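You operate a simulated robot arm through the tools that you are given. There is no shell and no other tool. Be economical: measure what you need, move in short steps, check, and stop when the job is done.

The job below is to be done with a simulated two-armed robot. You get a single attempt, and the scene is never put back.

TASK
Put the wooden tray on the side counter top away on the high middle bay. Then take the swing-top bottle on the side counter top and put it away on the rear counter top. Then open the far dresser door, take the green carton on the side counter top and put it away on the shelf of the dresser cupboard and shut the door again. Then shut the drawer under the curtain. Then take the blue cup and leave it on the top of the fridge. Then open the drawer under the glass door, take the grey pad on the side counter top and put it away in the inside of the drawer under the glass door and shut the door again. Then take the tall glass on the table and put it away on the wall shelf. Then screw the cap back on the orange bottle. Then take the green dumpling and put it on the dresser top. Then pull the sink door by the counter open.

Only the result counts: the job must be done as asked and must still hold three seconds after the hand-in. Knocking over, shifting, dropping, spilling or breaking anything else fails it. Lids that push on must go on centred and level and be pressed home; caps that screw on are set level and turned clockwise until they are tight.

THE ROBOT
Two 7-joint arms with two-finger parallel grippers on one trunk, on a base that drives. Base frame: it is fixed to the floor where the robot stands at the start and does not move with it; the origin is under the middle of the robot, x ahead of it, y to its left, z up. Units: mm, rad, N and s.
The left shoulder is at the start at [50, 187, 1160], the right one opposite. With the tool pointing down near the work surface each hand reaches from about 100 to 480 mm from the robot's upright axis, wherever it stands, measured 20 degrees to its own side. Places, roughly: high middle bay [700, -600, 500]; rear counter top [500, 1500, 800]; far dresser door [300, -2200, 400]; shelf of the dresser cupboard [700, -2000, 400]; drawer under the curtain [300, -1800, 800]; top of the fridge [700, 600, 1300]; drawer under the glass door [500, -2200, 800]; inside of the drawer under the glass door [500, -2200, 800]; wall shelf [-1500, 1100, 1200]; dresser top [400, -2000, 900]; sink door by the counter [600, -3500, 400]; blue cup [500, -1000, 1000]; green dumpling [500, -1250, 500]. Payload 3.43 kg a hand.
The tool frame of a hand sits at the grasp point between the pads (the TCP): z along the fingers, y along the line on which they close. The tips reach 30 mm beyond it. Largest opening 94 mm; finger width 28, thickness 10; the body of the gripper, 50 by 96 mm, starts 55 mm behind the TCP.
Orientation is told as [roll, pitch, yaw] about the base's x, y, z axes, in that order, counted from this pose: with the fingers straight down and closing along the base's y, the tool's x points along the base's -x, its y along +y and its z along -z.

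THE INTERFACE
- The arms move only by the tool servo_tool. It takes "left_deltas", "right_deltas" or both (then of equal length, played together; a hand with none holds still); each is a list of rows, each a list of 3 entries, a list of its own where there are three numbers: the shift along the tool's x, y, z in units of 30 mm (1.0 is 30 mm), then the turn, a rotation vector about the tool's x, y, z in units of 6 degrees (1.0 is 6 degrees), then the closure in counts, from 0 (fully open) to 255 (shut). In form: [[[x, y, z], [ax, ay, az], jaw], ...]. A call has 1 to 10 rows; each row shifts and turns the commanded pose from where the row before left it, along the tool's axes as they then stand. A call with a number of a shift or a turn outside -1 to 1 is refused whole. A row lasts 0.2 s, in which the tool goes at most 50 mm and 0.15 rad; a call with a longer step from one row to the next is refused whole, and so is a gripper value outside its range. Where a pose cannot be reached the arm comes as near as it can. A force on the tool above 40 N (or 10 N above the force at the start of the call, whichever is more), or a blocked arm, ends the call early, and 0.2 s more pass. The fingers move at their own pace (about 153 mm/s each) and stop on an object; they squeeze with about 42 N. The grip force told is the motor's: it shows also when the fingers shut on nothing. Time passes only in rows, and 0.2 s behind the last, so rows that do not move let the fingers close. The reply holds the time, the measured pose of the TCP, the force on the tool along the base axes, the opening and the grip force, in the units named above and with some noise.
- Cameras (640 x 400 px; columns grow to the right, rows downward): "scene" is now at [146.8, -8.9, 1328.3]; the picture's right is [-0.13, -0.99, 0.00], its down [-0.50, 0.07, -0.86] and it looks along [0.85, -0.11, -0.51] (base axes); focal length 214 px, centre (320, 200). "left" rides on the left gripper at [76, -14, -102] in its tool frame; the picture's right is [0.18, 0.98, 0.00], its down [-0.75, 0.14, -0.64] and it looks along [-0.63, 0.12, 0.77] (tool axes); focal length 243 px, centre (320, 200). "right" rides on the right gripper at [76, 14, -103] in its tool frame; the picture's right is [-0.18, 0.98, 0.00], its down [-0.75, -0.14, -0.64] and it looks along [-0.63, -0.12, 0.77] (tool axes); focal length 243 px, centre (320, 200). There is no depth. A picture from a camera that has moved, and an enlarged one, comes with that camera's place and axes in the base frame and with its lens.
- capture(camera): a new picture of that camera. No time passes.
- move_column(by): slides the trunk up (or, below 0, down) by that many mm; the arms and the scene camera ride with it, the base frame stays. It gives what a move gives, with no picture.
- roll_base(legs): drives the robot by 1 to 6 legs, each [ahead, left, turn to the left] in mm, mm and rad, along the robot's own axes; the way and the turn of a leg run together, so that a leg with both is an arc; at most 1500 mm and 3.142 rad a leg. The arms and the cameras ride along, it lands a little off, and it stops where it bumps. It gives what a move gives.
- head_to(pan, tilt): turns the head with the scene camera to pan (to the left, within 1.396 rad either way) and tilt (down, from -0.506 to 1.204), counted from straight ahead of the robot. It gives what a move gives.
- close_up(camera, box): a new picture of the part [left, top, right, bottom] of that camera's present view, enlarged. No time passes.
- hand_in(): hands the job in; it is judged then, once.

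Go step by step. Nothing tells you exact positions but the pictures and the camera data: compare them with the known pose of the tool, close in by small moves and look again before you grip or let go. The budget is 535 turns and 316 pictures, counting those below and the enlarged ones. Unless the task says otherwise, let go and move clear before handing in.

The tools are called after "Request:" as name(argument=value, ...) on one line, values as JSON. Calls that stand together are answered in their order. servo_tool: Moves the arms, as the interface text tells. Its arguments: {"type":"object","properties":{"left_deltas":{"type":"array","items":{"type":"array"}},"right_deltas":{"type":"array","items":{"type":"array"}}},"required":[]} The other tools are called the same way: move_column (by) slides the trunk up or down; roll_base (legs) drives the base; head_to (pan, tilt) turns the head that bears the scene camera; capture (camera) takes a picture; close_up (camera, box) takes an enlarged picture of a part of a camera's view; hand_in () hands the job in.

At the start:

```text
time: 0.0
left_position: [400.8, -53.4, 1150.0]
left_tool_rot: [0.0, 0.0, 0.0]
left_ft_force: [-0.4, -0.8, -0.7]
left_width: 94.2
left_finger_force: 0.1
right_position: [323.2, -370.1, 999.4]
right_tool_rot: [-0.001, -0.001, -0.002]
right_ft_force: [-0.6, 0.9, 0.3]
right_width: 94.0
right_finger_force: 0.0
trunk travel left (down, up): [-375.0, 57.0]
robot x, y, heading: [-0.9, -0.3, -0.0]
head pan, tilt: [-0.133, 0.531]
```

scene: 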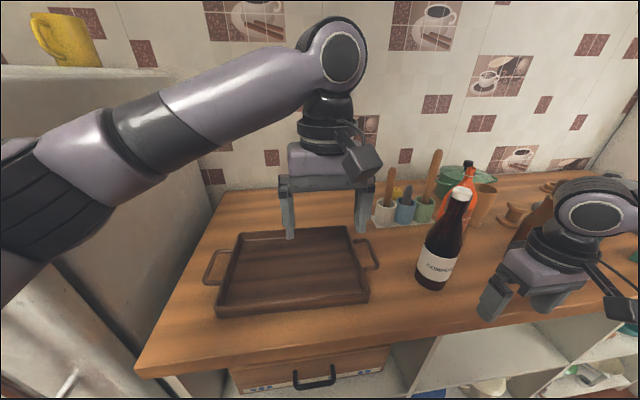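
right: 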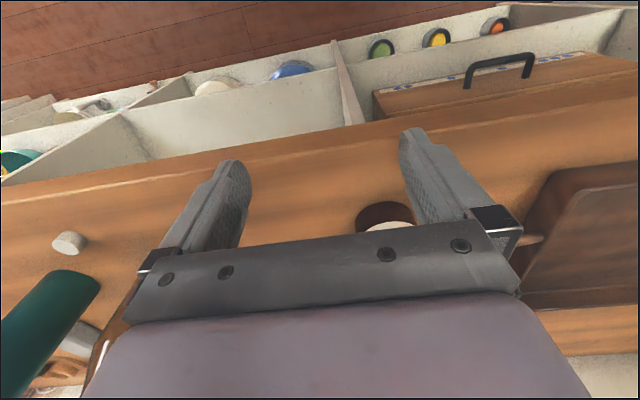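
left: 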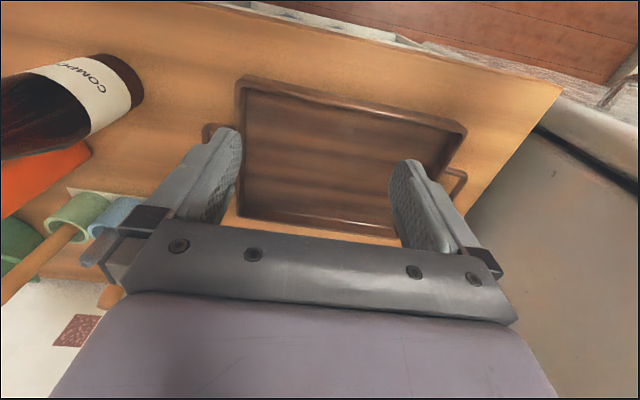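

I see the tray on the counter before me, with the bottle, jars and an orange bottle to the right. First I survey the room by turning the head.

Request:
head_to(pan=-0.7, tilt=0.6)

Request:
capture(camera="scene")

Request:
head_to(pan=-1.35, tilt=0.4)

Request:
capture(camera="scene")

Request:
head_to(pan=0.8, tilt=0.3)

Request:
capture(camera="scene")

Request:
head_to(pan=0.0, tilt=1.0)

Request:
capture(camera="scene")

```text
time: 1.0
left_position: [399.5, -54.1, 1150.6]
left_tool_rot: [-0.001, 0.002, 0.0]
left_ft_force: [-0.7, -0.4, -0.4]
left_width: 94.0
left_finger_force: 0.1
right_position: [324.1, -369.4, 999.6]
right_tool_rot: [0.0, -0.001, 0.0]
right_ft_force: [-1.3, 0.3, 0.3]
right_width: 94.0
right_finger_force: 0.0
trunk travel left (down, up): [-375.0, 57.0]
robot x, y, heading: [-1.7, -0.8, 0.003]
head pan, tilt: [-0.7, 0.6]
```

```text
312 pictures are left
camera scene: at [125.0, -53.8, 1322.0], right [-0.64, -0.77, 0.0], down [-0.43, 0.36, -0.83], along [0.63, -0.53, -0.56], focal length 214 px, centre (320, 200)
```

scene: 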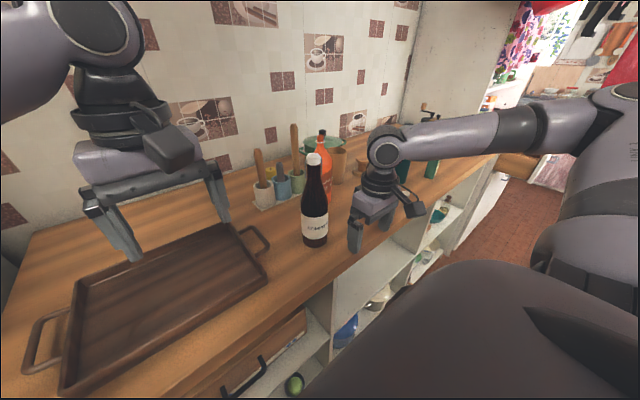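

```text
time: 2.0
left_position: [399.6, -54.5, 1149.3]
left_tool_rot: [-0.001, 0.001, -0.001]
left_ft_force: [-0.9, 0.4, 0.2]
left_width: 94.0
left_finger_force: 0.0
right_position: [324.0, -369.9, 1000.9]
right_tool_rot: [0.0, 0.0, 0.0]
right_ft_force: [-0.2, -0.9, -0.1]
right_width: 94.2
right_finger_force: 0.1
trunk travel left (down, up): [-375.0, 57.0]
robot x, y, heading: [0.3, 1.7, 0.002]
head pan, tilt: [-1.349, 0.4]
```

```text
311 pictures are left
camera scene: at [77.7, -87.2, 1340.2], right [-0.98, -0.22, 0.0], down [-0.09, 0.38, -0.92], along [0.2, -0.9, -0.39], focal length 214 px, centre (320, 200)
```

scene: 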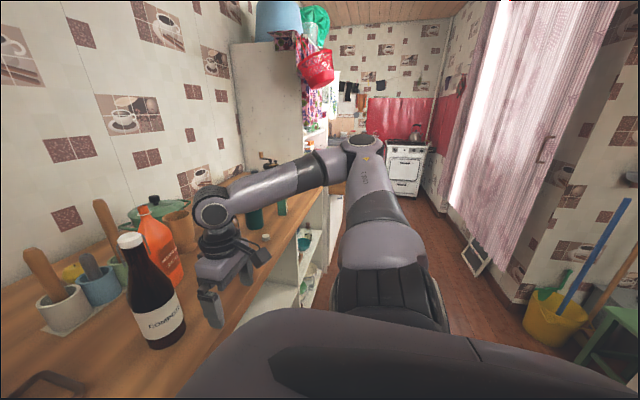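

```text
time: 4.0
left_position: [400.8, -54.4, 1149.5]
left_tool_rot: [-0.002, -0.001, 0.0]
left_ft_force: [-0.1, 0.2, -0.3]
left_width: 94.1
left_finger_force: 0.1
right_position: [324.0, -369.7, 999.4]
right_tool_rot: [-0.001, 0.002, -0.001]
right_ft_force: [0.4, -0.2, 0.0]
right_width: 94.1
right_finger_force: 0.1
trunk travel left (down, up): [-375.0, 57.0]
robot x, y, heading: [3.8, 1.4, 0.003]
head pan, tilt: [0.799, 0.3]
```

```text
310 pictures are left
camera scene: at [122.4, 70.0, 1349.5], right [0.72, -0.7, 0.0], down [-0.21, -0.21, -0.96], along [0.67, 0.68, -0.3], focal length 214 px, centre (320, 200)
```

scene: 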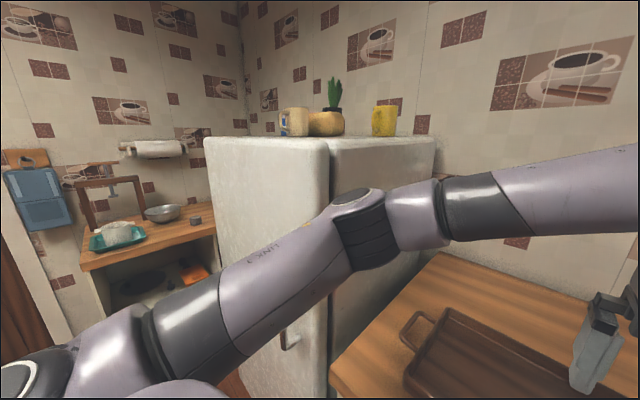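

```text
time: 5.2
left_position: [401.8, -53.8, 1149.4]
left_tool_rot: [0.0, 0.001, 0.001]
left_ft_force: [-0.4, -0.5, -0.4]
left_width: 94.0
left_finger_force: 0.0
right_position: [323.8, -369.0, 998.7]
right_tool_rot: [-0.001, 0.001, 0.001]
right_ft_force: [-0.6, -0.9, 0.6]
right_width: 94.3
right_finger_force: 0.0
trunk travel left (down, up): [-375.0, 57.0]
robot x, y, heading: [-1.0, -2.0, 0.001]
head pan, tilt: [0.0, 1.0]
```

```text
309 pictures are left
camera scene: at [127.0, 3.2, 1290.1], right [0.0, -1.0, 0.0], down [-0.84, 0.0, -0.54], along [0.54, 0.0, -0.84], focal length 214 px, centre (320, 200)
```

scene: 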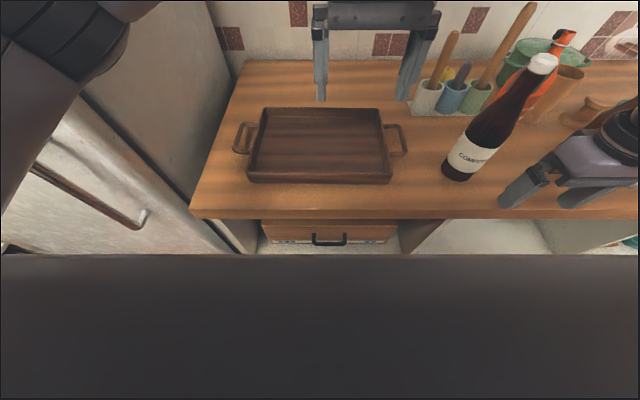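

Request:
head_to(pan=1.39, tilt=0.5)

Request:
capture(camera="scene")

Request:
head_to(pan=-1.39, tilt=0.8)

Request:
capture(camera="scene")

Request:
head_to(pan=-0.35, tilt=0.9)

Request:
capture(camera="scene")

```text
time: 6.7
left_position: [398.7, -55.0, 1150.1]
left_tool_rot: [0.0, -0.001, 0.001]
left_ft_force: [0.5, 0.2, 1.0]
left_width: 93.9
left_finger_force: 0.0
right_position: [323.0, -369.3, 1000.0]
right_tool_rot: [0.002, 0.001, 0.0]
right_ft_force: [0.1, 0.6, -0.5]
right_width: 94.1
right_finger_force: 0.0
trunk travel left (down, up): [-375.0, 57.0]
robot x, y, heading: [-0.5, 2.4, 0.003]
head pan, tilt: [1.389, 0.499]
```

```text
308 pictures are left
camera scene: at [73.8, 92.6, 1331.1], right [0.98, -0.18, 0.0], down [-0.09, -0.47, -0.88], along [0.16, 0.86, -0.48], focal length 214 px, centre (320, 200)
```

scene: 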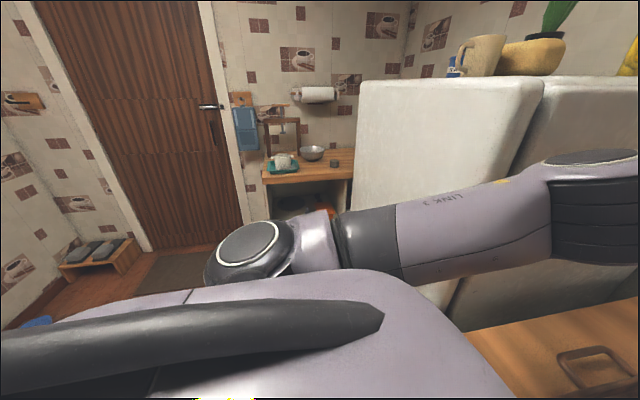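

```text
time: 9.2
left_position: [399.7, -54.2, 1150.0]
left_tool_rot: [0.0, 0.0, 0.0]
left_ft_force: [-0.7, 0.1, 0.9]
left_width: 94.2
left_finger_force: 0.0
right_position: [323.6, -369.0, 999.2]
right_tool_rot: [0.0, 0.0, -0.001]
right_ft_force: [-0.2, 0.1, -0.6]
right_width: 94.1
right_finger_force: 0.1
trunk travel left (down, up): [-375.0, 57.0]
robot x, y, heading: [2.2, 0.8, 0.002]
head pan, tilt: [-1.389, 0.799]
```

```text
307 pictures are left
camera scene: at [71.9, -76.2, 1305.2], right [-0.98, -0.18, 0.0], down [-0.13, 0.7, -0.7], along [0.13, -0.69, -0.72], focal length 214 px, centre (320, 200)
```

scene: 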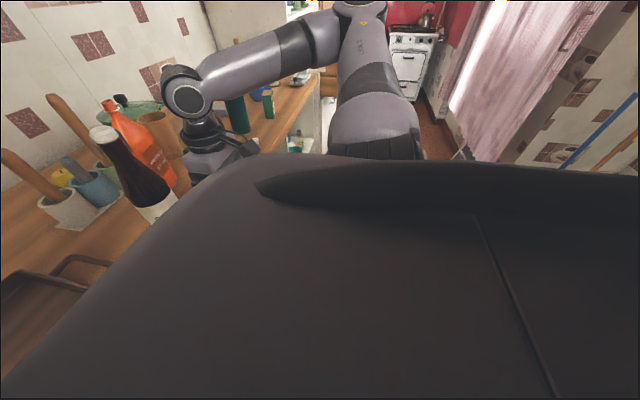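

```text
time: 10.4
left_position: [399.5, -54.9, 1150.6]
left_tool_rot: [0.0, 0.001, 0.0]
left_ft_force: [0.0, 1.3, 0.1]
left_width: 94.0
left_finger_force: 0.1
right_position: [324.8, -369.1, 998.4]
right_tool_rot: [-0.001, -0.002, -0.001]
right_ft_force: [-0.9, 0.4, -0.6]
right_width: 93.9
right_finger_force: 0.0
trunk travel left (down, up): [-375.0, 57.0]
robot x, y, heading: [-0.1, 0.3, -0.003]
head pan, tilt: [-0.351, 0.901]
```

```text
306 pictures are left
camera scene: at [128.2, -22.9, 1297.3], right [-0.34, -0.94, 0.0], down [-0.74, 0.27, -0.62], along [0.58, -0.21, -0.78], focal length 214 px, centre (320, 200)
```

scene: 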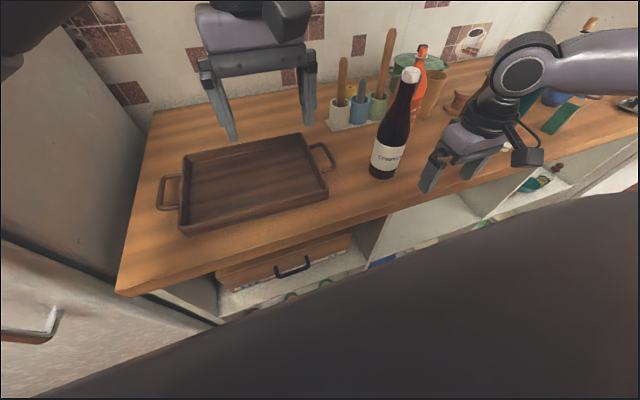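

Request:
roll_base(legs=[[-300, 0, 0]])

Request:
head_to(pan=-0.3, tilt=0.8)

Request:
capture(camera="scene")

```text
time: 12.5
left_position: [93.6, -54.1, 1149.0]
left_tool_rot: [0.001, 0.0, 0.001]
left_ft_force: [-1.1, -0.4, -0.6]
left_width: 94.0
left_finger_force: 0.0
right_position: [19.3, -369.2, 1001.0]
right_tool_rot: [0.0, 0.001, 0.003]
right_ft_force: [-0.1, -0.9, -0.8]
right_width: 93.9
right_finger_force: 0.0
trunk travel left (down, up): [-375.0, 57.0]
robot x, y, heading: [-307.8, 1.1, 0.0]
head pan, tilt: [-0.351, 0.901]
```

```text
time: 13.2
left_position: [94.3, -54.3, 1150.3]
left_tool_rot: [0.0, 0.0, 0.001]
left_ft_force: [0.1, -0.2, 0.7]
left_width: 94.0
left_finger_force: 0.1
right_position: [18.4, -368.5, 999.0]
right_tool_rot: [-0.001, 0.001, 0.001]
right_ft_force: [1.1, 0.1, 0.5]
right_width: 94.1
right_finger_force: 0.1
trunk travel left (down, up): [-375.0, 57.0]
robot x, y, heading: [-306.5, 1.9, 0.0]
head pan, tilt: [-0.3, 0.799]
```

```text
305 pictures are left
camera scene: at [-171.5, -20.8, 1305.1], right [-0.29, -0.96, 0.0], down [-0.69, 0.21, -0.7], along [0.67, -0.21, -0.72], focal length 214 px, centre (320, 200)
```

scene: 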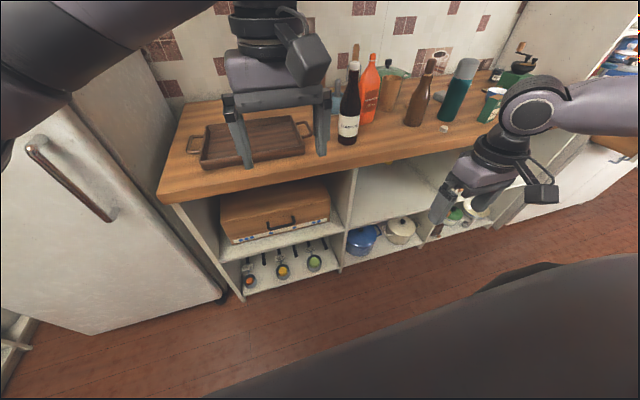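

Request:
close_up(camera="scene", box=[170, 90, 330, 190])

Request:
close_up(camera="scene", box=[330, 30, 530, 155])

Request:
close_up(camera="scene", box=[330, 130, 530, 255])

```text
4.00 times, centred on (250, 140) of scene
camera zoom: at [-171.5, -20.8, 1305.1], right [-0.29, -0.96, 0.0], down [-0.69, 0.21, -0.7], along [0.67, -0.21, -0.72], focal length 858 px, centre (600, 440)
```

zoom: 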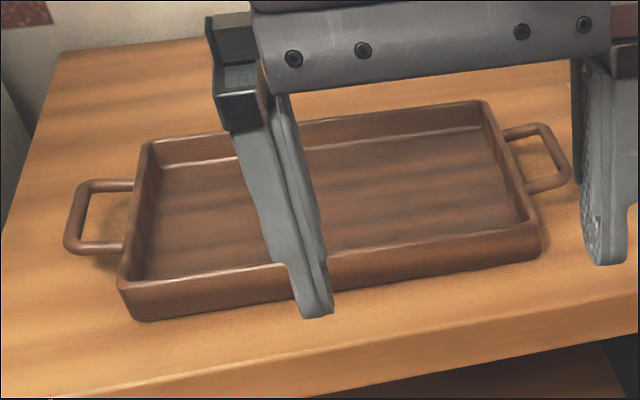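

```text
3.20 times, centred on (430, 92) of scene
camera zoom: at [-171.5, -20.8, 1305.1], right [-0.29, -0.96, 0.0], down [-0.69, 0.21, -0.7], along [0.67, -0.21, -0.72], focal length 686 px, centre (-32, 544)
```

zoom: 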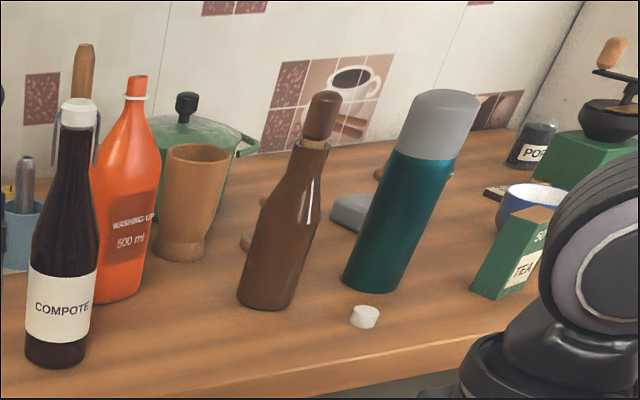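

```text
3.20 times, centred on (430, 192) of scene
camera zoom: at [-171.5, -20.8, 1305.1], right [-0.29, -0.96, 0.0], down [-0.69, 0.21, -0.7], along [0.67, -0.21, -0.72], focal length 686 px, centre (-32, 224)
```

zoom: 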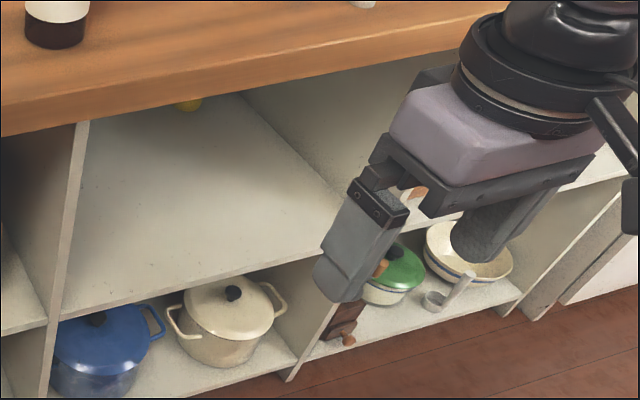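

Request:
servo_tool(left_deltas=[[[0, 1, 0], [0, -1, 0], 0], [[0, 1, 0], [0, -1, 0], 0], [[0, 1, 0], [0, -1, 0], 0], [[0, 1, 0], [0, -1, 0], 0], [[0, 1, 0], [0, -1, 0], 0], [[0, 1, 0], [0, -1, 0], 0], [[0, 1, 0], [0, -1, 0], 0], [[0, 1, 0], [0, -0.5, 0], 0], [[0, 1, 0], [0, 0, 0], 0]], right_deltas=[[[0, 0.5, -1], [0, -1, 0], 0], [[0, 0.5, -1], [0, -1, 0], 0], [[0, 0.5, -1], [0, -1, 0], 0], [[0, 0.5, -1], [0, -1, 0], 0], [[0, 0.5, -1], [0, -1, 0], 0], [[0, 0.5, -0.5], [0, -1, 0], 0], [[0, 0.5, 0], [0, -1, 0], 0], [[0, 0.5, 0], [0, -0.5, 0], 0], [[0, 0.5, 0], [0, 0, 0], 0]])

Request:
capture(camera="scene")

```text
time: 15.2
left_position: [94.7, 217.9, 1149.4]
left_tool_rot: [-0.003, -0.787, 0.001]
left_ft_force: [-0.1, -0.3, -0.2]
left_width: 94.1
left_finger_force: 0.1
right_position: [13.1, -237.8, 1201.1]
right_tool_rot: [-0.001, -0.787, 0.001]
right_ft_force: [-0.8, 0.2, -0.6]
right_width: 94.0
right_finger_force: 0.0
right hand out of reach, approached as far as the arm can: row 6, 7, 8
trunk travel left (down, up): [-375.0, 57.0]
robot x, y, heading: [-303.8, 0.6, 0.0]
head pan, tilt: [-0.3, 0.799]
```

```text
301 pictures are left
camera scene: at [-171.6, -19.7, 1305.2], right [-0.29, -0.96, 0.0], down [-0.69, 0.21, -0.7], along [0.67, -0.21, -0.72], focal length 214 px, centre (320, 200)
```

scene: 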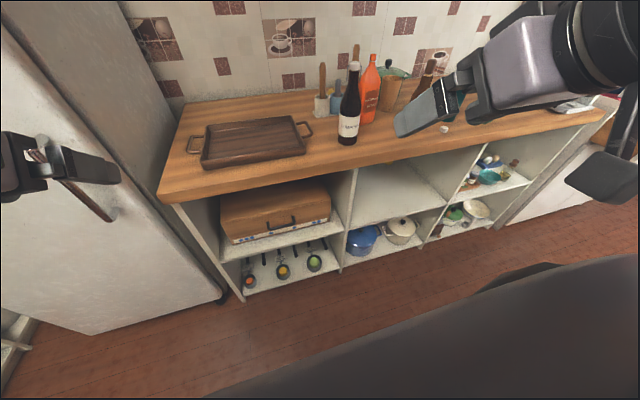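

Request:
roll_base(legs=[[205, 0, 0]])

Request:
head_to(pan=0.0, tilt=0.7)

Request:
capture(camera="scene")

Request:
capture(camera="left")

Request:
capture(camera="right")

```text
time: 16.8
left_position: [307.8, 216.3, 1149.6]
left_tool_rot: [0.0, -0.785, 0.001]
left_ft_force: [0.0, 0.6, 0.6]
left_width: 94.2
left_finger_force: 0.1
right_position: [226.5, -238.4, 1200.7]
right_tool_rot: [0.001, -0.784, 0.0]
right_ft_force: [0.5, -0.5, -0.2]
right_width: 93.9
right_finger_force: 0.1
trunk travel left (down, up): [-375.0, 57.0]
robot x, y, heading: [-90.9, 0.7, -0.005]
head pan, tilt: [-0.3, 0.799]
```

```text
time: 17.6
left_position: [306.5, 216.6, 1150.6]
left_tool_rot: [0.001, -0.784, 0.002]
left_ft_force: [0.3, -0.3, -0.8]
left_width: 93.9
left_finger_force: 0.1
right_position: [225.8, -238.5, 1200.4]
right_tool_rot: [0.001, -0.785, 0.001]
right_ft_force: [0.0, 0.0, -0.4]
right_width: 94.0
right_finger_force: 0.0
trunk travel left (down, up): [-375.0, 57.0]
robot x, y, heading: [-92.8, 3.0, -0.004]
head pan, tilt: [0.0, 0.7]
```

```text
300 pictures are left
camera scene: at [48.8, 3.1, 1313.4], right [0.0, -1.0, 0.0], down [-0.64, 0.0, -0.76], along [0.76, 0.0, -0.64], focal length 214 px, centre (320, 200)
```

scene: 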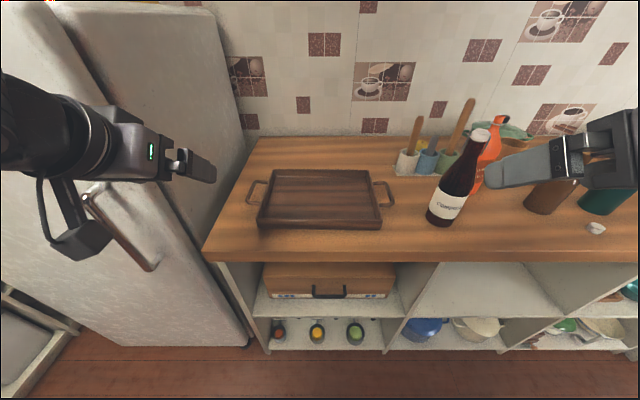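

```text
299 pictures are left
camera left: at [180.7, 203.1, 1168.7], right [-0.13, 0.98, -0.13], down [0.08, 0.14, 0.99], along [0.99, 0.12, -0.1], focal length 243 px, centre (320, 200)
```

left: 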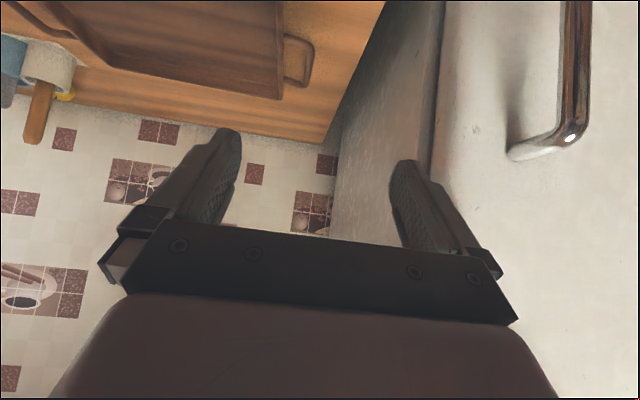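

```text
298 pictures are left
camera right: at [99.8, -223.4, 1219.6], right [0.13, 0.98, 0.13], down [0.08, -0.14, 0.99], along [0.99, -0.12, -0.1], focal length 243 px, centre (320, 200)
```

right: 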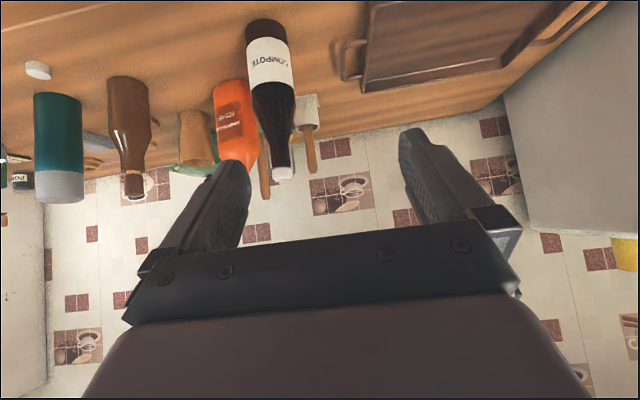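

Request:
servo_tool(left_deltas=[[[-0.21, -0.03, 0.92], [0, 0, 0], 0], [[-0.21, -0.03, 0.92], [0, 0, 0], 0], [[-0.21, -0.03, 0.92], [0, 0, 0], 0], [[-0.21, -0.03, 0.92], [0, 0, 0], 0], [[-0.21, -0.03, 0.92], [0, 0, 0], 0], [[-0.21, -0.03, 0.92], [0, 0, 0], 0], [[-0.21, -0.03, 0.92], [0, 0, 0], 0], [[-0.21, -0.03, 0.92], [0, 0, 0], 0], [[-0.21, -0.03, 0.92], [0, 0, 0], 0], [[-0.21, -0.03, 0.92], [0, 0, 0], 0]], right_deltas=[[[-0.28, 0.11, 0.9], [0, 0, 0], 0], [[-0.28, 0.11, 0.9], [0, 0, 0], 0], [[-0.28, 0.11, 0.9], [0, 0, 0], 0], [[-0.28, 0.11, 0.9], [0, 0, 0], 0], [[-0.28, 0.11, 0.9], [0, 0, 0], 0], [[-0.28, 0.11, 0.9], [0, 0, 0], 0], [[-0.28, 0.11, 0.9], [0, 0, 0], 0], [[-0.28, 0.11, 0.9], [0, 0, 0], 0], [[-0.28, 0.11, 0.9], [0, 0, 0], 0], [[-0.28, 0.11, 0.9], [0, 0, 0], 0]])

Request:
capture(camera="scene")

Request:
capture(camera="left")

Request:
capture(camera="right")

```text
time: 19.8
left_position: [547.2, 207.1, 996.6]
left_tool_rot: [0.002, -0.784, 0.001]
left_ft_force: [1.0, 0.2, 0.6]
left_width: 93.8
left_finger_force: 0.1
right_position: [478.7, -203.7, 1067.8]
right_tool_rot: [-0.001, -0.786, -0.001]
right_ft_force: [0.8, 0.0, 0.9]
right_width: 94.3
right_finger_force: 0.1
trunk travel left (down, up): [-375.0, 57.0]
robot x, y, heading: [-93.5, -2.8, -0.004]
head pan, tilt: [0.0, 0.7]
```

```text
297 pictures are left
camera scene: at [49.7, 2.9, 1313.3], right [0.0, -1.0, 0.0], down [-0.64, 0.0, -0.76], along [0.76, 0.0, -0.64], focal length 214 px, centre (320, 200)
```

scene: 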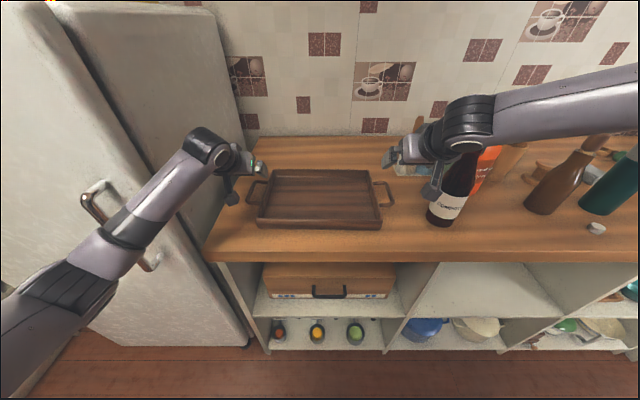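

```text
296 pictures are left
camera left: at [421.9, 193.8, 1015.1], right [-0.13, 0.98, -0.13], down [0.08, 0.14, 0.99], along [0.99, 0.12, -0.1], focal length 243 px, centre (320, 200)
```

left: 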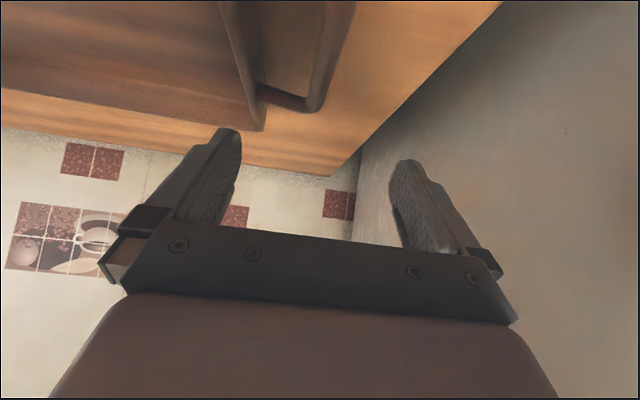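

```text
295 pictures are left
camera right: at [352.5, -190.2, 1087.2], right [0.13, 0.98, 0.13], down [0.08, -0.14, 0.99], along [0.99, -0.12, -0.1], focal length 243 px, centre (320, 200)
```

right: 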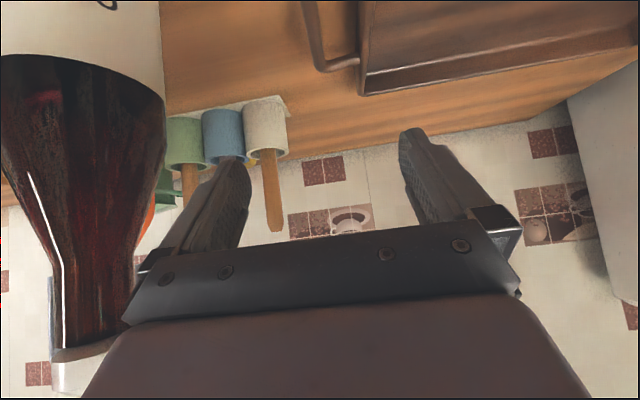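

Request:
roll_base(legs=[[-100, 0, 0]])

Request:
servo_tool(right_deltas=[[[-0.7, 0, 0.7], [0, 0, 0], 0], [[-0.7, 0, 0.7], [0, 0, 0], 0], [[-0.7, 0, 0.7], [0, 0, 0], 0], [[-0.7, 0, 0.7], [0, 0, 0], 0]], left_deltas=[[[-0.3, 0, 0.3], [0, 0, 0], 0], [[-0.3, 0, 0.3], [0, 0, 0], 0], [[-0.3, 0, 0.3], [0, 0, 0], 0], [[-0.3, 0, 0.3], [0, 0, 0], 0]])

Request:
capture(camera="scene")

```text
time: 21.0
left_position: [447.6, 207.5, 998.3]
left_tool_rot: [0.0, -0.784, 0.001]
left_ft_force: [0.4, -0.5, 0.5]
left_width: 94.2
left_finger_force: 0.1
right_position: [376.6, -204.5, 1070.0]
right_tool_rot: [-0.001, -0.788, 0.0]
right_ft_force: [0.4, 0.5, 1.1]
right_width: 94.3
right_finger_force: 0.1
trunk travel left (down, up): [-375.0, 57.0]
robot x, y, heading: [-192.5, 1.3, 0.003]
head pan, tilt: [0.0, 0.7]
```

```text
time: 22.0
left_position: [499.7, 208.1, 997.5]
left_tool_rot: [0.0, -0.784, 0.001]
left_ft_force: [0.0, -0.6, 0.5]
left_width: 93.9
left_finger_force: 0.1
right_position: [463.5, -231.1, 1075.4]
right_tool_rot: [-0.002, -0.786, 0.001]
right_ft_force: [0.0, -0.6, 0.0]
right_width: 94.1
right_finger_force: 0.0
right hand out of reach, approached as far as the arm can: row 3, 4
trunk travel left (down, up): [-375.0, 57.0]
robot x, y, heading: [-191.5, 3.6, 0.004]
head pan, tilt: [0.0, 0.7]
```

```text
294 pictures are left
camera scene: at [-50.6, 2.9, 1313.3], right [0.0, -1.0, 0.0], down [-0.64, 0.0, -0.76], along [0.76, 0.0, -0.64], focal length 214 px, centre (320, 200)
```

scene: 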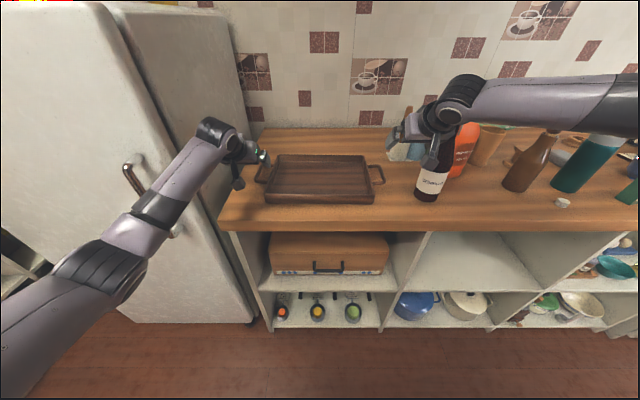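

Request:
servo_tool(right_deltas=[[[0.7, 0, -0.7], [0, 0, 0], 0], [[0.7, 0, -0.7], [0, 0, 0], 0], [[0.7, 0, -0.7], [0, 0, 0], 0], [[0.7, 0, -0.7], [0, 0, 0], 0], [[0.7, 0, -0.7], [0, 0, 0], 0], [[0.7, 0, -0.7], [0, 0, 0], 0], [[0.7, 0, -0.7], [0, 0, 0], 0], [[0.7, 0, -0.7], [0, 0, 0], 0], [[0.7, 0, -0.7], [0, 0, 0], 0], [[0.7, 0, -0.7], [0, 0, 0], 0]])

Request:
servo_tool(right_deltas=[[[0.7, 0, 0.7], [0, 0, 0], 0], [[0.7, 0, 0.7], [0, 0, 0], 0], [[0.7, 0, 0.7], [0, 0, 0], 0], [[0.7, 0, 0.7], [0, 0, 0], 0], [[0.7, 0, 0.7], [0, 0, 0], 0], [[0.7, 0, 0.7], [0, 0, 0], 0]])

Request:
capture(camera="scene")

```text
time: 24.2
left_position: [499.4, 207.3, 998.8]
left_tool_rot: [0.0, -0.785, 0.002]
left_ft_force: [0.8, 0.4, -0.4]
left_width: 94.1
left_finger_force: 0.1
right_position: [203.7, -227.5, 1078.7]
right_tool_rot: [0.001, -0.786, 0.0]
right_ft_force: [-0.2, 0.4, -0.2]
right_width: 94.0
right_finger_force: 0.1
right hand out of reach, approached as far as the arm can: row 9, 10
trunk travel left (down, up): [-375.0, 57.0]
robot x, y, heading: [-193.5, 0.2, -0.002]
head pan, tilt: [0.0, 0.7]
```

```text
time: 25.6
left_position: [498.9, 208.1, 999.1]
left_tool_rot: [-0.003, -0.785, 0.001]
left_ft_force: [0.1, 0.8, 0.2]
left_width: 94.0
left_finger_force: 0.0
right_position: [207.6, -225.9, 904.4]
right_tool_rot: [-0.001, -0.786, 0.002]
right_ft_force: [0.6, 1.4, -0.5]
right_width: 94.2
right_finger_force: 0.1
right hand out of reach, approached as far as the arm can: row 1
trunk travel left (down, up): [-375.0, 57.0]
robot x, y, heading: [-192.0, -3.5, -0.002]
head pan, tilt: [0.0, 0.7]
```

```text
293 pictures are left
camera scene: at [-50.6, 3.8, 1313.4], right [0.0, -1.0, 0.0], down [-0.64, 0.0, -0.76], along [0.76, 0.0, -0.64], focal length 214 px, centre (320, 200)
```

scene: 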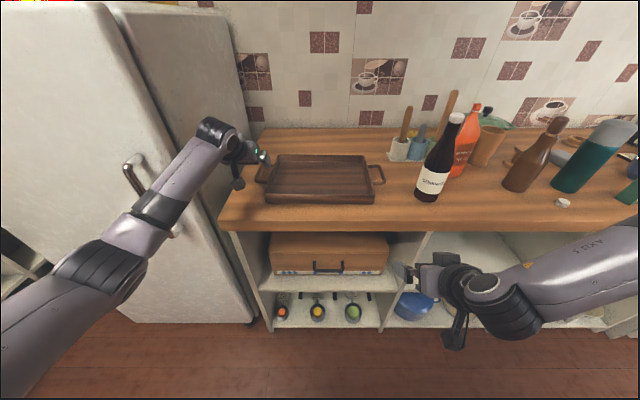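

Request:
servo_tool(right_deltas=[[[-0.5, 1, -0.5], [0, 1, 0], 0], [[-0.5, 1, -0.5], [0, 1, 0], 0], [[-0.5, 1, -0.5], [0, 1, 0], 0], [[-0.4, 1, -0.6], [0, 1, 0], 0], [[-0.3, 1, -0.6], [0, 1, 0], 0], [[-0.2, 1, -0.7], [0, 1, 0], 0], [[-0.1, 1, -0.7], [0, 1, 0], 0], [[0, 1, -0.7], [0, 0.5, 0], 0], [[0, 1, -0.7], [0, 0, 0], 0], [[0, 0.3, -0.7], [0, 0, 0], 0]])

Request:
servo_tool(right_deltas=[[[0, -1, 0], [0, -1, 0], 0], [[0, -1, 0], [0, -1, 0], 0], [[0, -1, 0], [0, -1, 0], 0], [[0, -1, 0], [0, -1, 0], 0], [[0, -1, 0], [0, -1, 0], 0], [[0, -1, 0], [0, -1, 0], 0], [[0, -1, 0], [0, -1, 0], 0], [[0, -1, 0], [0, -0.5, 0], 0], [[0, -1, 0], [0, 0, 0], 0]])

Request:
capture(camera="scene")

```text
time: 27.8
left_position: [499.0, 207.1, 998.0]
left_tool_rot: [0.0, -0.786, 0.002]
left_ft_force: [0.9, -0.2, -0.2]
left_width: 94.0
left_finger_force: 0.1
right_position: [181.0, -123.8, 1100.2]
right_tool_rot: [0.001, 0.002, 0.001]
right_ft_force: [-0.1, 0.2, 0.4]
right_width: 93.9
right_finger_force: 0.0
right hand out of reach, approached as far as the arm can: row 4, 5, 6, 7, 8, 9, 10
trunk travel left (down, up): [-375.0, 57.0]
robot x, y, heading: [-189.8, -1.9, 0.003]
head pan, tilt: [0.0, 0.7]
```

```text
time: 29.8
left_position: [500.5, 207.5, 997.4]
left_tool_rot: [-0.001, -0.784, 0.002]
left_ft_force: [-0.1, -0.2, -0.3]
left_width: 93.9
left_finger_force: 0.1
right_position: [180.2, -393.6, 1100.1]
right_tool_rot: [-0.003, -0.787, 0.002]
right_ft_force: [-0.1, -0.3, 0.3]
right_width: 94.1
right_finger_force: 0.2
trunk travel left (down, up): [-375.0, 57.0]
robot x, y, heading: [-196.0, 2.0, 0.0]
head pan, tilt: [0.0, 0.7]
```

```text
292 pictures are left
camera scene: at [-50.9, 2.8, 1313.4], right [0.0, -1.0, 0.0], down [-0.64, 0.0, -0.76], along [0.76, 0.0, -0.64], focal length 214 px, centre (320, 200)
```

scene: 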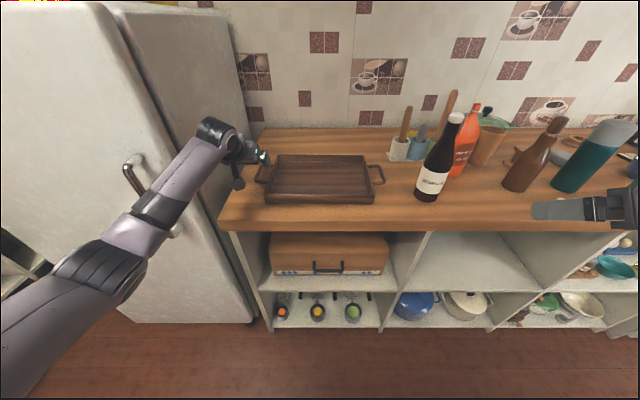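

Request:
head_to(pan=-0.9, tilt=0.6)

Request:
capture(camera="scene")

Request:
head_to(pan=0.9, tilt=0.6)

Request:
capture(camera="scene")

```text
time: 31.0
left_position: [499.6, 207.4, 997.6]
left_tool_rot: [0.0, -0.785, 0.002]
left_ft_force: [0.4, 0.1, 1.2]
left_width: 93.9
left_finger_force: 0.0
right_position: [180.2, -393.8, 1100.9]
right_tool_rot: [0.002, -0.786, 0.001]
right_ft_force: [-0.2, -0.2, -0.8]
right_width: 93.9
right_finger_force: 0.1
trunk travel left (down, up): [-375.0, 57.0]
robot x, y, heading: [-191.9, -1.4, -0.001]
head pan, tilt: [-0.901, 0.6]
```

```text
291 pictures are left
camera scene: at [-80.8, -66.1, 1322.0], right [-0.78, -0.62, 0.0], down [-0.35, 0.44, -0.83], along [0.51, -0.65, -0.56], focal length 214 px, centre (320, 200)
```

scene: 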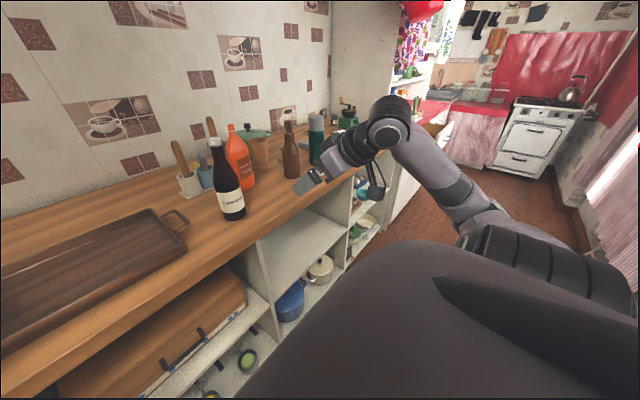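

```text
time: 32.8
left_position: [498.4, 208.8, 998.7]
left_tool_rot: [-0.001, -0.787, 0.002]
left_ft_force: [0.1, 0.0, -0.8]
left_width: 94.0
left_finger_force: 0.0
right_position: [180.8, -392.5, 1100.6]
right_tool_rot: [0.001, -0.784, 0.002]
right_ft_force: [-0.7, -1.4, -0.1]
right_width: 94.2
right_finger_force: 0.0
trunk travel left (down, up): [-375.0, 57.0]
robot x, y, heading: [-192.1, 3.1, -0.0]
head pan, tilt: [0.901, 0.6]
```

```text
290 pictures are left
camera scene: at [-81.0, 72.3, 1322.0], right [0.78, -0.62, 0.0], down [-0.35, -0.44, -0.83], along [0.51, 0.65, -0.56], focal length 214 px, centre (320, 200)
```

scene: 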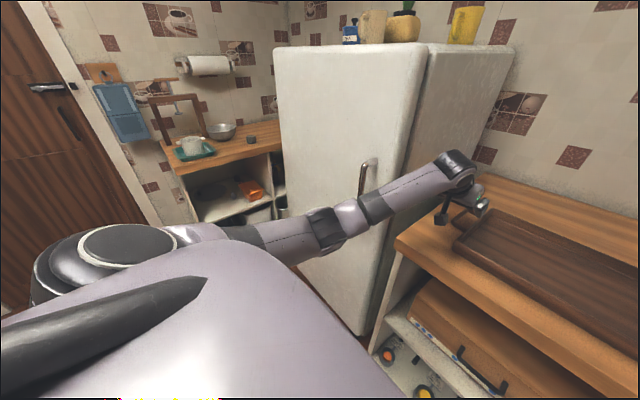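

Request:
servo_tool(right_deltas=[[[-0.17, 0.81, 0.84], [0, 0, 0], 0], [[-0.17, 0.81, 0.84], [0, 0, 0], 0], [[-0.17, 0.81, 0.84], [0, 0, 0], 0], [[-0.17, 0.81, 0.84], [0, 0, 0], 0], [[-0.17, 0.81, 0.84], [0, 0, 0], 0], [[-0.17, 0.81, 0.84], [0, 0, 0], 0], [[-0.17, 0.81, 0.84], [0, 0, 0], 0]])

Request:
head_to(pan=-0.7, tilt=0.6)

Request:
capture(camera="scene")

```text
time: 34.4
left_position: [498.8, 208.5, 996.8]
left_tool_rot: [0.001, -0.785, 0.002]
left_ft_force: [0.1, -0.2, 0.0]
left_width: 93.9
left_finger_force: 0.1
right_position: [329.2, -221.0, 1003.0]
right_tool_rot: [-0.001, -0.786, 0.002]
right_ft_force: [0.2, -1.0, 0.1]
right_width: 94.2
right_finger_force: 0.0
trunk travel left (down, up): [-375.0, 57.0]
robot x, y, heading: [-195.2, -2.4, -0.003]
head pan, tilt: [0.901, 0.6]
```

```text
time: 36.1
left_position: [500.3, 208.2, 998.0]
left_tool_rot: [-0.001, -0.786, 0.002]
left_ft_force: [0.9, 0.4, 0.0]
left_width: 93.8
left_finger_force: 0.1
right_position: [328.8, -221.7, 1003.6]
right_tool_rot: [0.001, -0.787, 0.0]
right_ft_force: [-0.9, -0.2, -0.7]
right_width: 94.1
right_finger_force: 0.1
trunk travel left (down, up): [-375.0, 57.0]
robot x, y, heading: [-192.9, -0.1, -0.005]
head pan, tilt: [-0.7, 0.6]
```

```text
289 pictures are left
camera scene: at [-68.2, -53.8, 1322.0], right [-0.64, -0.77, 0.0], down [-0.43, 0.36, -0.83], along [0.63, -0.53, -0.56], focal length 214 px, centre (320, 200)
```

scene: 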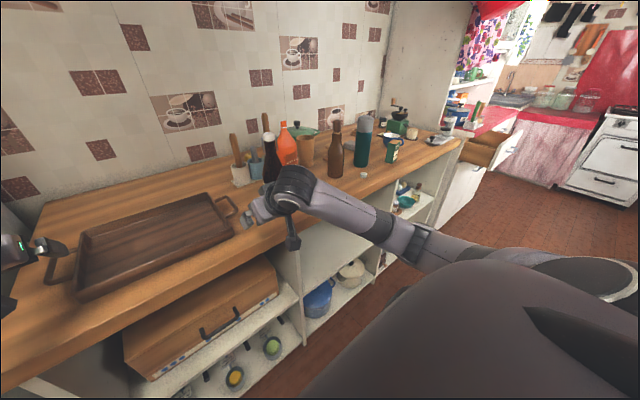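

Request:
servo_tool(right_deltas=[[[-0.65, 0.08, 0.69], [0, 0, 0], 0], [[-0.65, 0.08, 0.69], [0, 0, 0], 0], [[-0.65, 0.08, 0.69], [0, 0, 0], 0], [[-0.65, 0.08, 0.69], [0, 0, 0], 0], [[-0.65, 0.08, 0.69], [0, 0, 0], 0], [[-0.65, 0.08, 0.69], [0, 0, 0], 0]])

Request:
head_to(pan=0, tilt=0.6)

Request:
capture(camera="scene")

Request:
capture(camera="right")

```text
time: 37.5
left_position: [498.6, 208.7, 997.9]
left_tool_rot: [-0.001, -0.786, 0.002]
left_ft_force: [-0.2, 0.2, 0.1]
left_width: 93.6
left_finger_force: 0.0
right_position: [499.7, -207.6, 997.4]
right_tool_rot: [-0.001, -0.787, 0.001]
right_ft_force: [0.3, 0.4, -0.6]
right_width: 93.8
right_finger_force: 0.1
trunk travel left (down, up): [-375.0, 57.0]
robot x, y, heading: [-190.7, -3.7, -0.002]
head pan, tilt: [-0.7, 0.6]
```

```text
time: 38.5
left_position: [499.7, 207.0, 997.6]
left_tool_rot: [0.0, -0.787, 0.002]
left_ft_force: [-1.0, -0.1, -0.5]
left_width: 94.1
left_finger_force: 0.1
right_position: [498.9, -207.0, 996.3]
right_tool_rot: [0.001, -0.786, 0.0]
right_ft_force: [0.0, -0.3, 0.2]
right_width: 94.0
right_finger_force: 0.1
trunk travel left (down, up): [-375.0, 57.0]
robot x, y, heading: [-191.6, 2.3, 0.001]
head pan, tilt: [0.0, 0.6]
```

```text
288 pictures are left
camera scene: at [-47.5, 3.1, 1322.0], right [0.0, -1.0, 0.0], down [-0.56, 0.0, -0.83], along [0.83, 0.0, -0.56], focal length 214 px, centre (320, 200)
```

scene: 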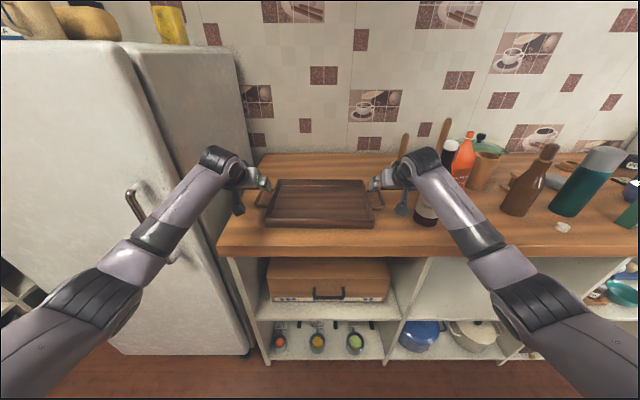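

```text
287 pictures are left
camera right: at [372.7, -193.6, 1015.4], right [0.13, 0.98, 0.13], down [0.08, -0.14, 0.99], along [0.99, -0.12, -0.1], focal length 243 px, centre (320, 200)
```

right: 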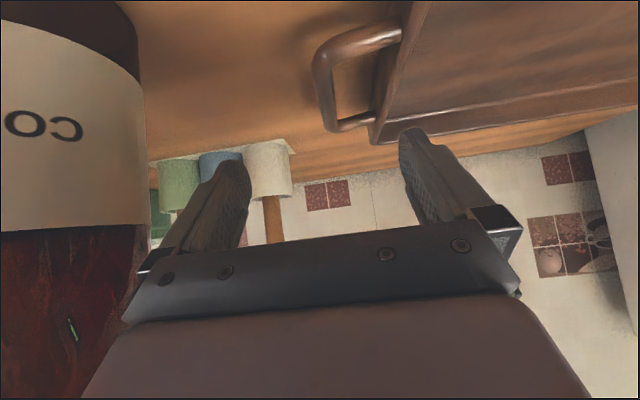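

Request:
servo_tool(left_deltas=[[[0.1, 0, 0], [0, 0, 0], 157], [[0.12, -0.02, 0.7], [0, 0, 0], 157], [[0.12, -0.02, 0.7], [0, 0, 0], 157], [[0.12, 0, 0.7], [0, 0, 0], 157]], right_deltas=[[[0.1, 0, 0], [0, 0, 0], 157], [[0.12, 0.06, 0.7], [0, 0, 0], 157], [[0.12, 0.06, 0.7], [0, 0, 0], 157], [[0.12, 0.05, 0.7], [0, 0, 0], 157]])

Request:
capture(camera="left")

Request:
capture(camera="right")

```text
time: 39.5
left_position: [533.8, 205.2, 940.8]
left_tool_rot: [0.001, -0.786, 0.0]
left_ft_force: [-0.5, -0.8, -0.4]
left_width: 36.1
left_finger_force: 0.0
right_position: [535.1, -203.0, 938.3]
right_tool_rot: [0.001, -0.785, 0.002]
right_ft_force: [0.2, 0.0, 0.2]
right_width: 36.0
right_finger_force: 0.0
trunk travel left (down, up): [-375.0, 57.0]
robot x, y, heading: [-192.2, -1.0, -0.001]
head pan, tilt: [0.0, 0.6]
```

```text
286 pictures are left
camera left: at [405.5, 192.3, 960.1], right [-0.13, 0.98, -0.13], down [0.08, 0.14, 0.99], along [0.99, 0.12, -0.1], focal length 243 px, centre (320, 200)
```

left: 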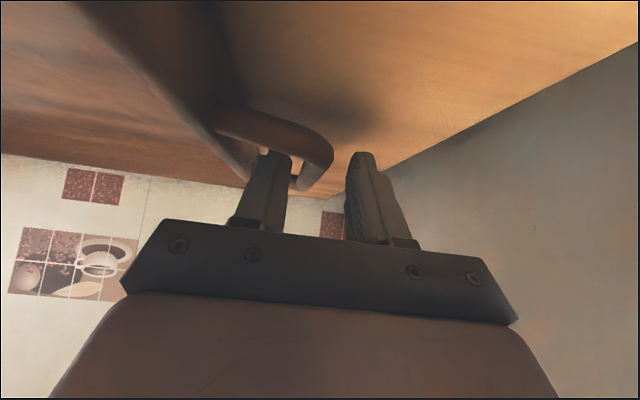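

```text
285 pictures are left
camera right: at [408.5, -187.4, 957.5], right [0.13, 0.98, 0.13], down [0.08, -0.14, 0.99], along [0.99, -0.12, -0.1], focal length 243 px, centre (320, 200)
```

right: 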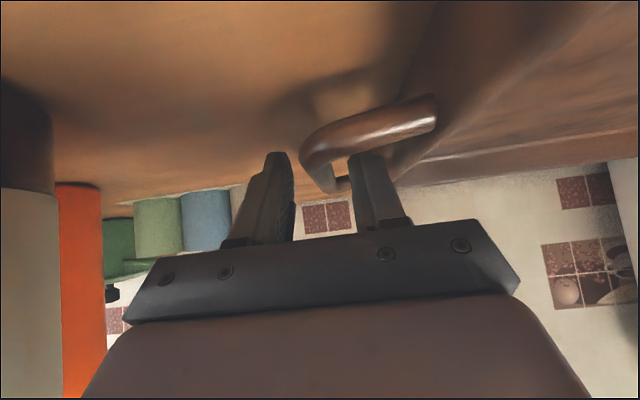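

Request:
servo_tool(left_deltas=[[[0, 0, 0.65], [0, 0, 0], 157], [[0, 0, 0.6], [0, 0, 0], 157]], right_deltas=[[[0, 0, 0.65], [0, 0, 0], 157], [[0, 0, 0.6], [0, 0, 0], 157]])

Request:
capture(camera="left")

Request:
capture(camera="right")

```text
time: 40.3
left_position: [558.1, 202.9, 930.6]
left_tool_rot: [0.0, -0.812, -0.004]
left_ft_force: [-9.2, 0.4, 15.0]
left_width: 36.5
left_finger_force: 0.3
right_position: [559.3, -199.3, 930.9]
right_tool_rot: [0.0, -0.813, 0.003]
right_ft_force: [-11.0, -0.1, 16.2]
right_width: 36.2
right_finger_force: 0.2
trunk travel left (down, up): [-375.0, 57.0]
robot x, y, heading: [-198.5, 0.8, -0.001]
head pan, tilt: [0.0, 0.6]
stopped in row 2 (right hand): the force on the tool passed its limit (the readings are from after the stop); the commanded pose is now the measured one
```

```text
284 pictures are left
camera left: at [430.5, 190.5, 946.4], right [-0.12, 0.98, -0.13], down [0.05, 0.14, 0.99], along [0.99, 0.11, -0.07], focal length 243 px, centre (320, 200)
```

left: 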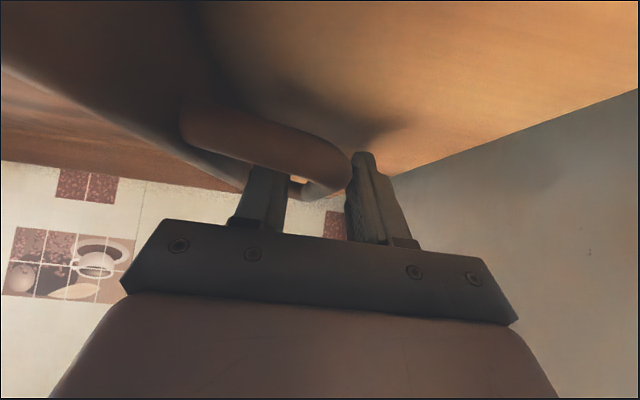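

```text
283 pictures are left
camera right: at [433.0, -185.6, 946.3], right [0.12, 0.98, 0.13], down [0.05, -0.14, 0.99], along [0.99, -0.11, -0.07], focal length 243 px, centre (320, 200)
```

right: 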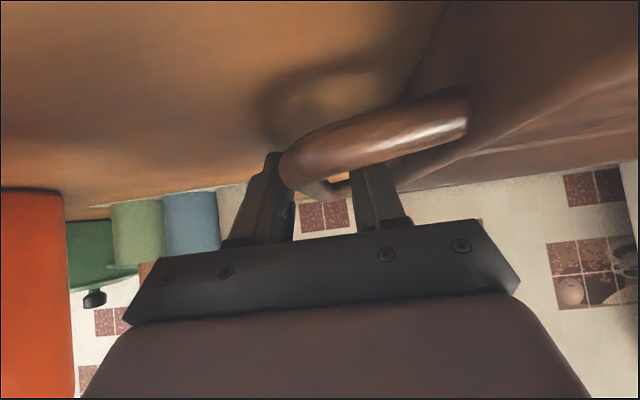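

Request:
servo_tool(left_deltas=[[[0, 0, -0.25], [0, 0, 0], 157], [[0, 0, 0], [0, 0, 0], 255], [[0, 0, 0], [0, 0, 0], 255], [[0, 0, 0], [0, 0, 0], 255]], right_deltas=[[[0, 0, -0.25], [0, 0, 0], 157], [[0, 0, 0], [0, 0, 0], 255], [[0, 0, 0], [0, 0, 0], 255], [[0, 0, 0], [0, 0, 0], 255]])

Request:
capture(camera="left")

Request:
capture(camera="right")

```text
time: 41.3
left_position: [554.1, 203.0, 931.3]
left_tool_rot: [-0.004, -0.801, -0.002]
left_ft_force: [2.7, -10.9, 10.7]
left_width: 15.6
left_finger_force: 41.7
right_position: [555.7, -197.5, 931.0]
right_tool_rot: [0.007, -0.808, 0.003]
right_ft_force: [4.8, 14.4, 12.7]
right_width: 15.3
right_finger_force: 41.6
trunk travel left (down, up): [-375.0, 57.0]
robot x, y, heading: [-191.6, -1.6, 0.002]
head pan, tilt: [0.0, 0.6]
```

```text
282 pictures are left
camera left: at [426.8, 189.9, 947.7], right [-0.12, 0.98, -0.14], down [0.06, 0.14, 0.99], along [0.99, 0.11, -0.08], focal length 243 px, centre (320, 200)
```

left: 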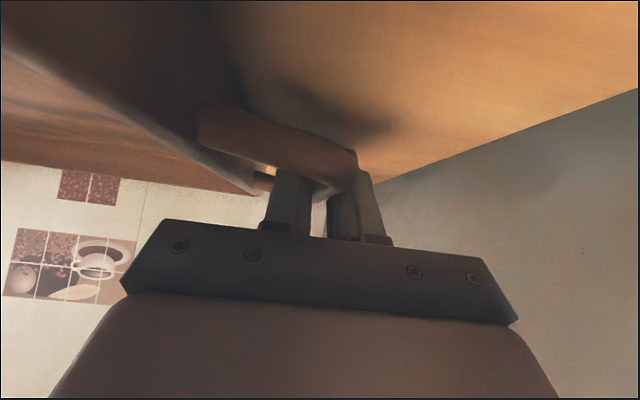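

```text
281 pictures are left
camera right: at [429.4, -183.5, 947.2], right [0.12, 0.98, 0.14], down [0.06, -0.14, 0.99], along [0.99, -0.11, -0.07], focal length 243 px, centre (320, 200)
```

right: 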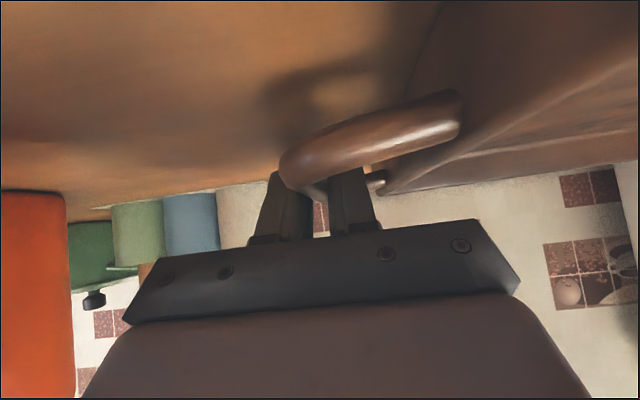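

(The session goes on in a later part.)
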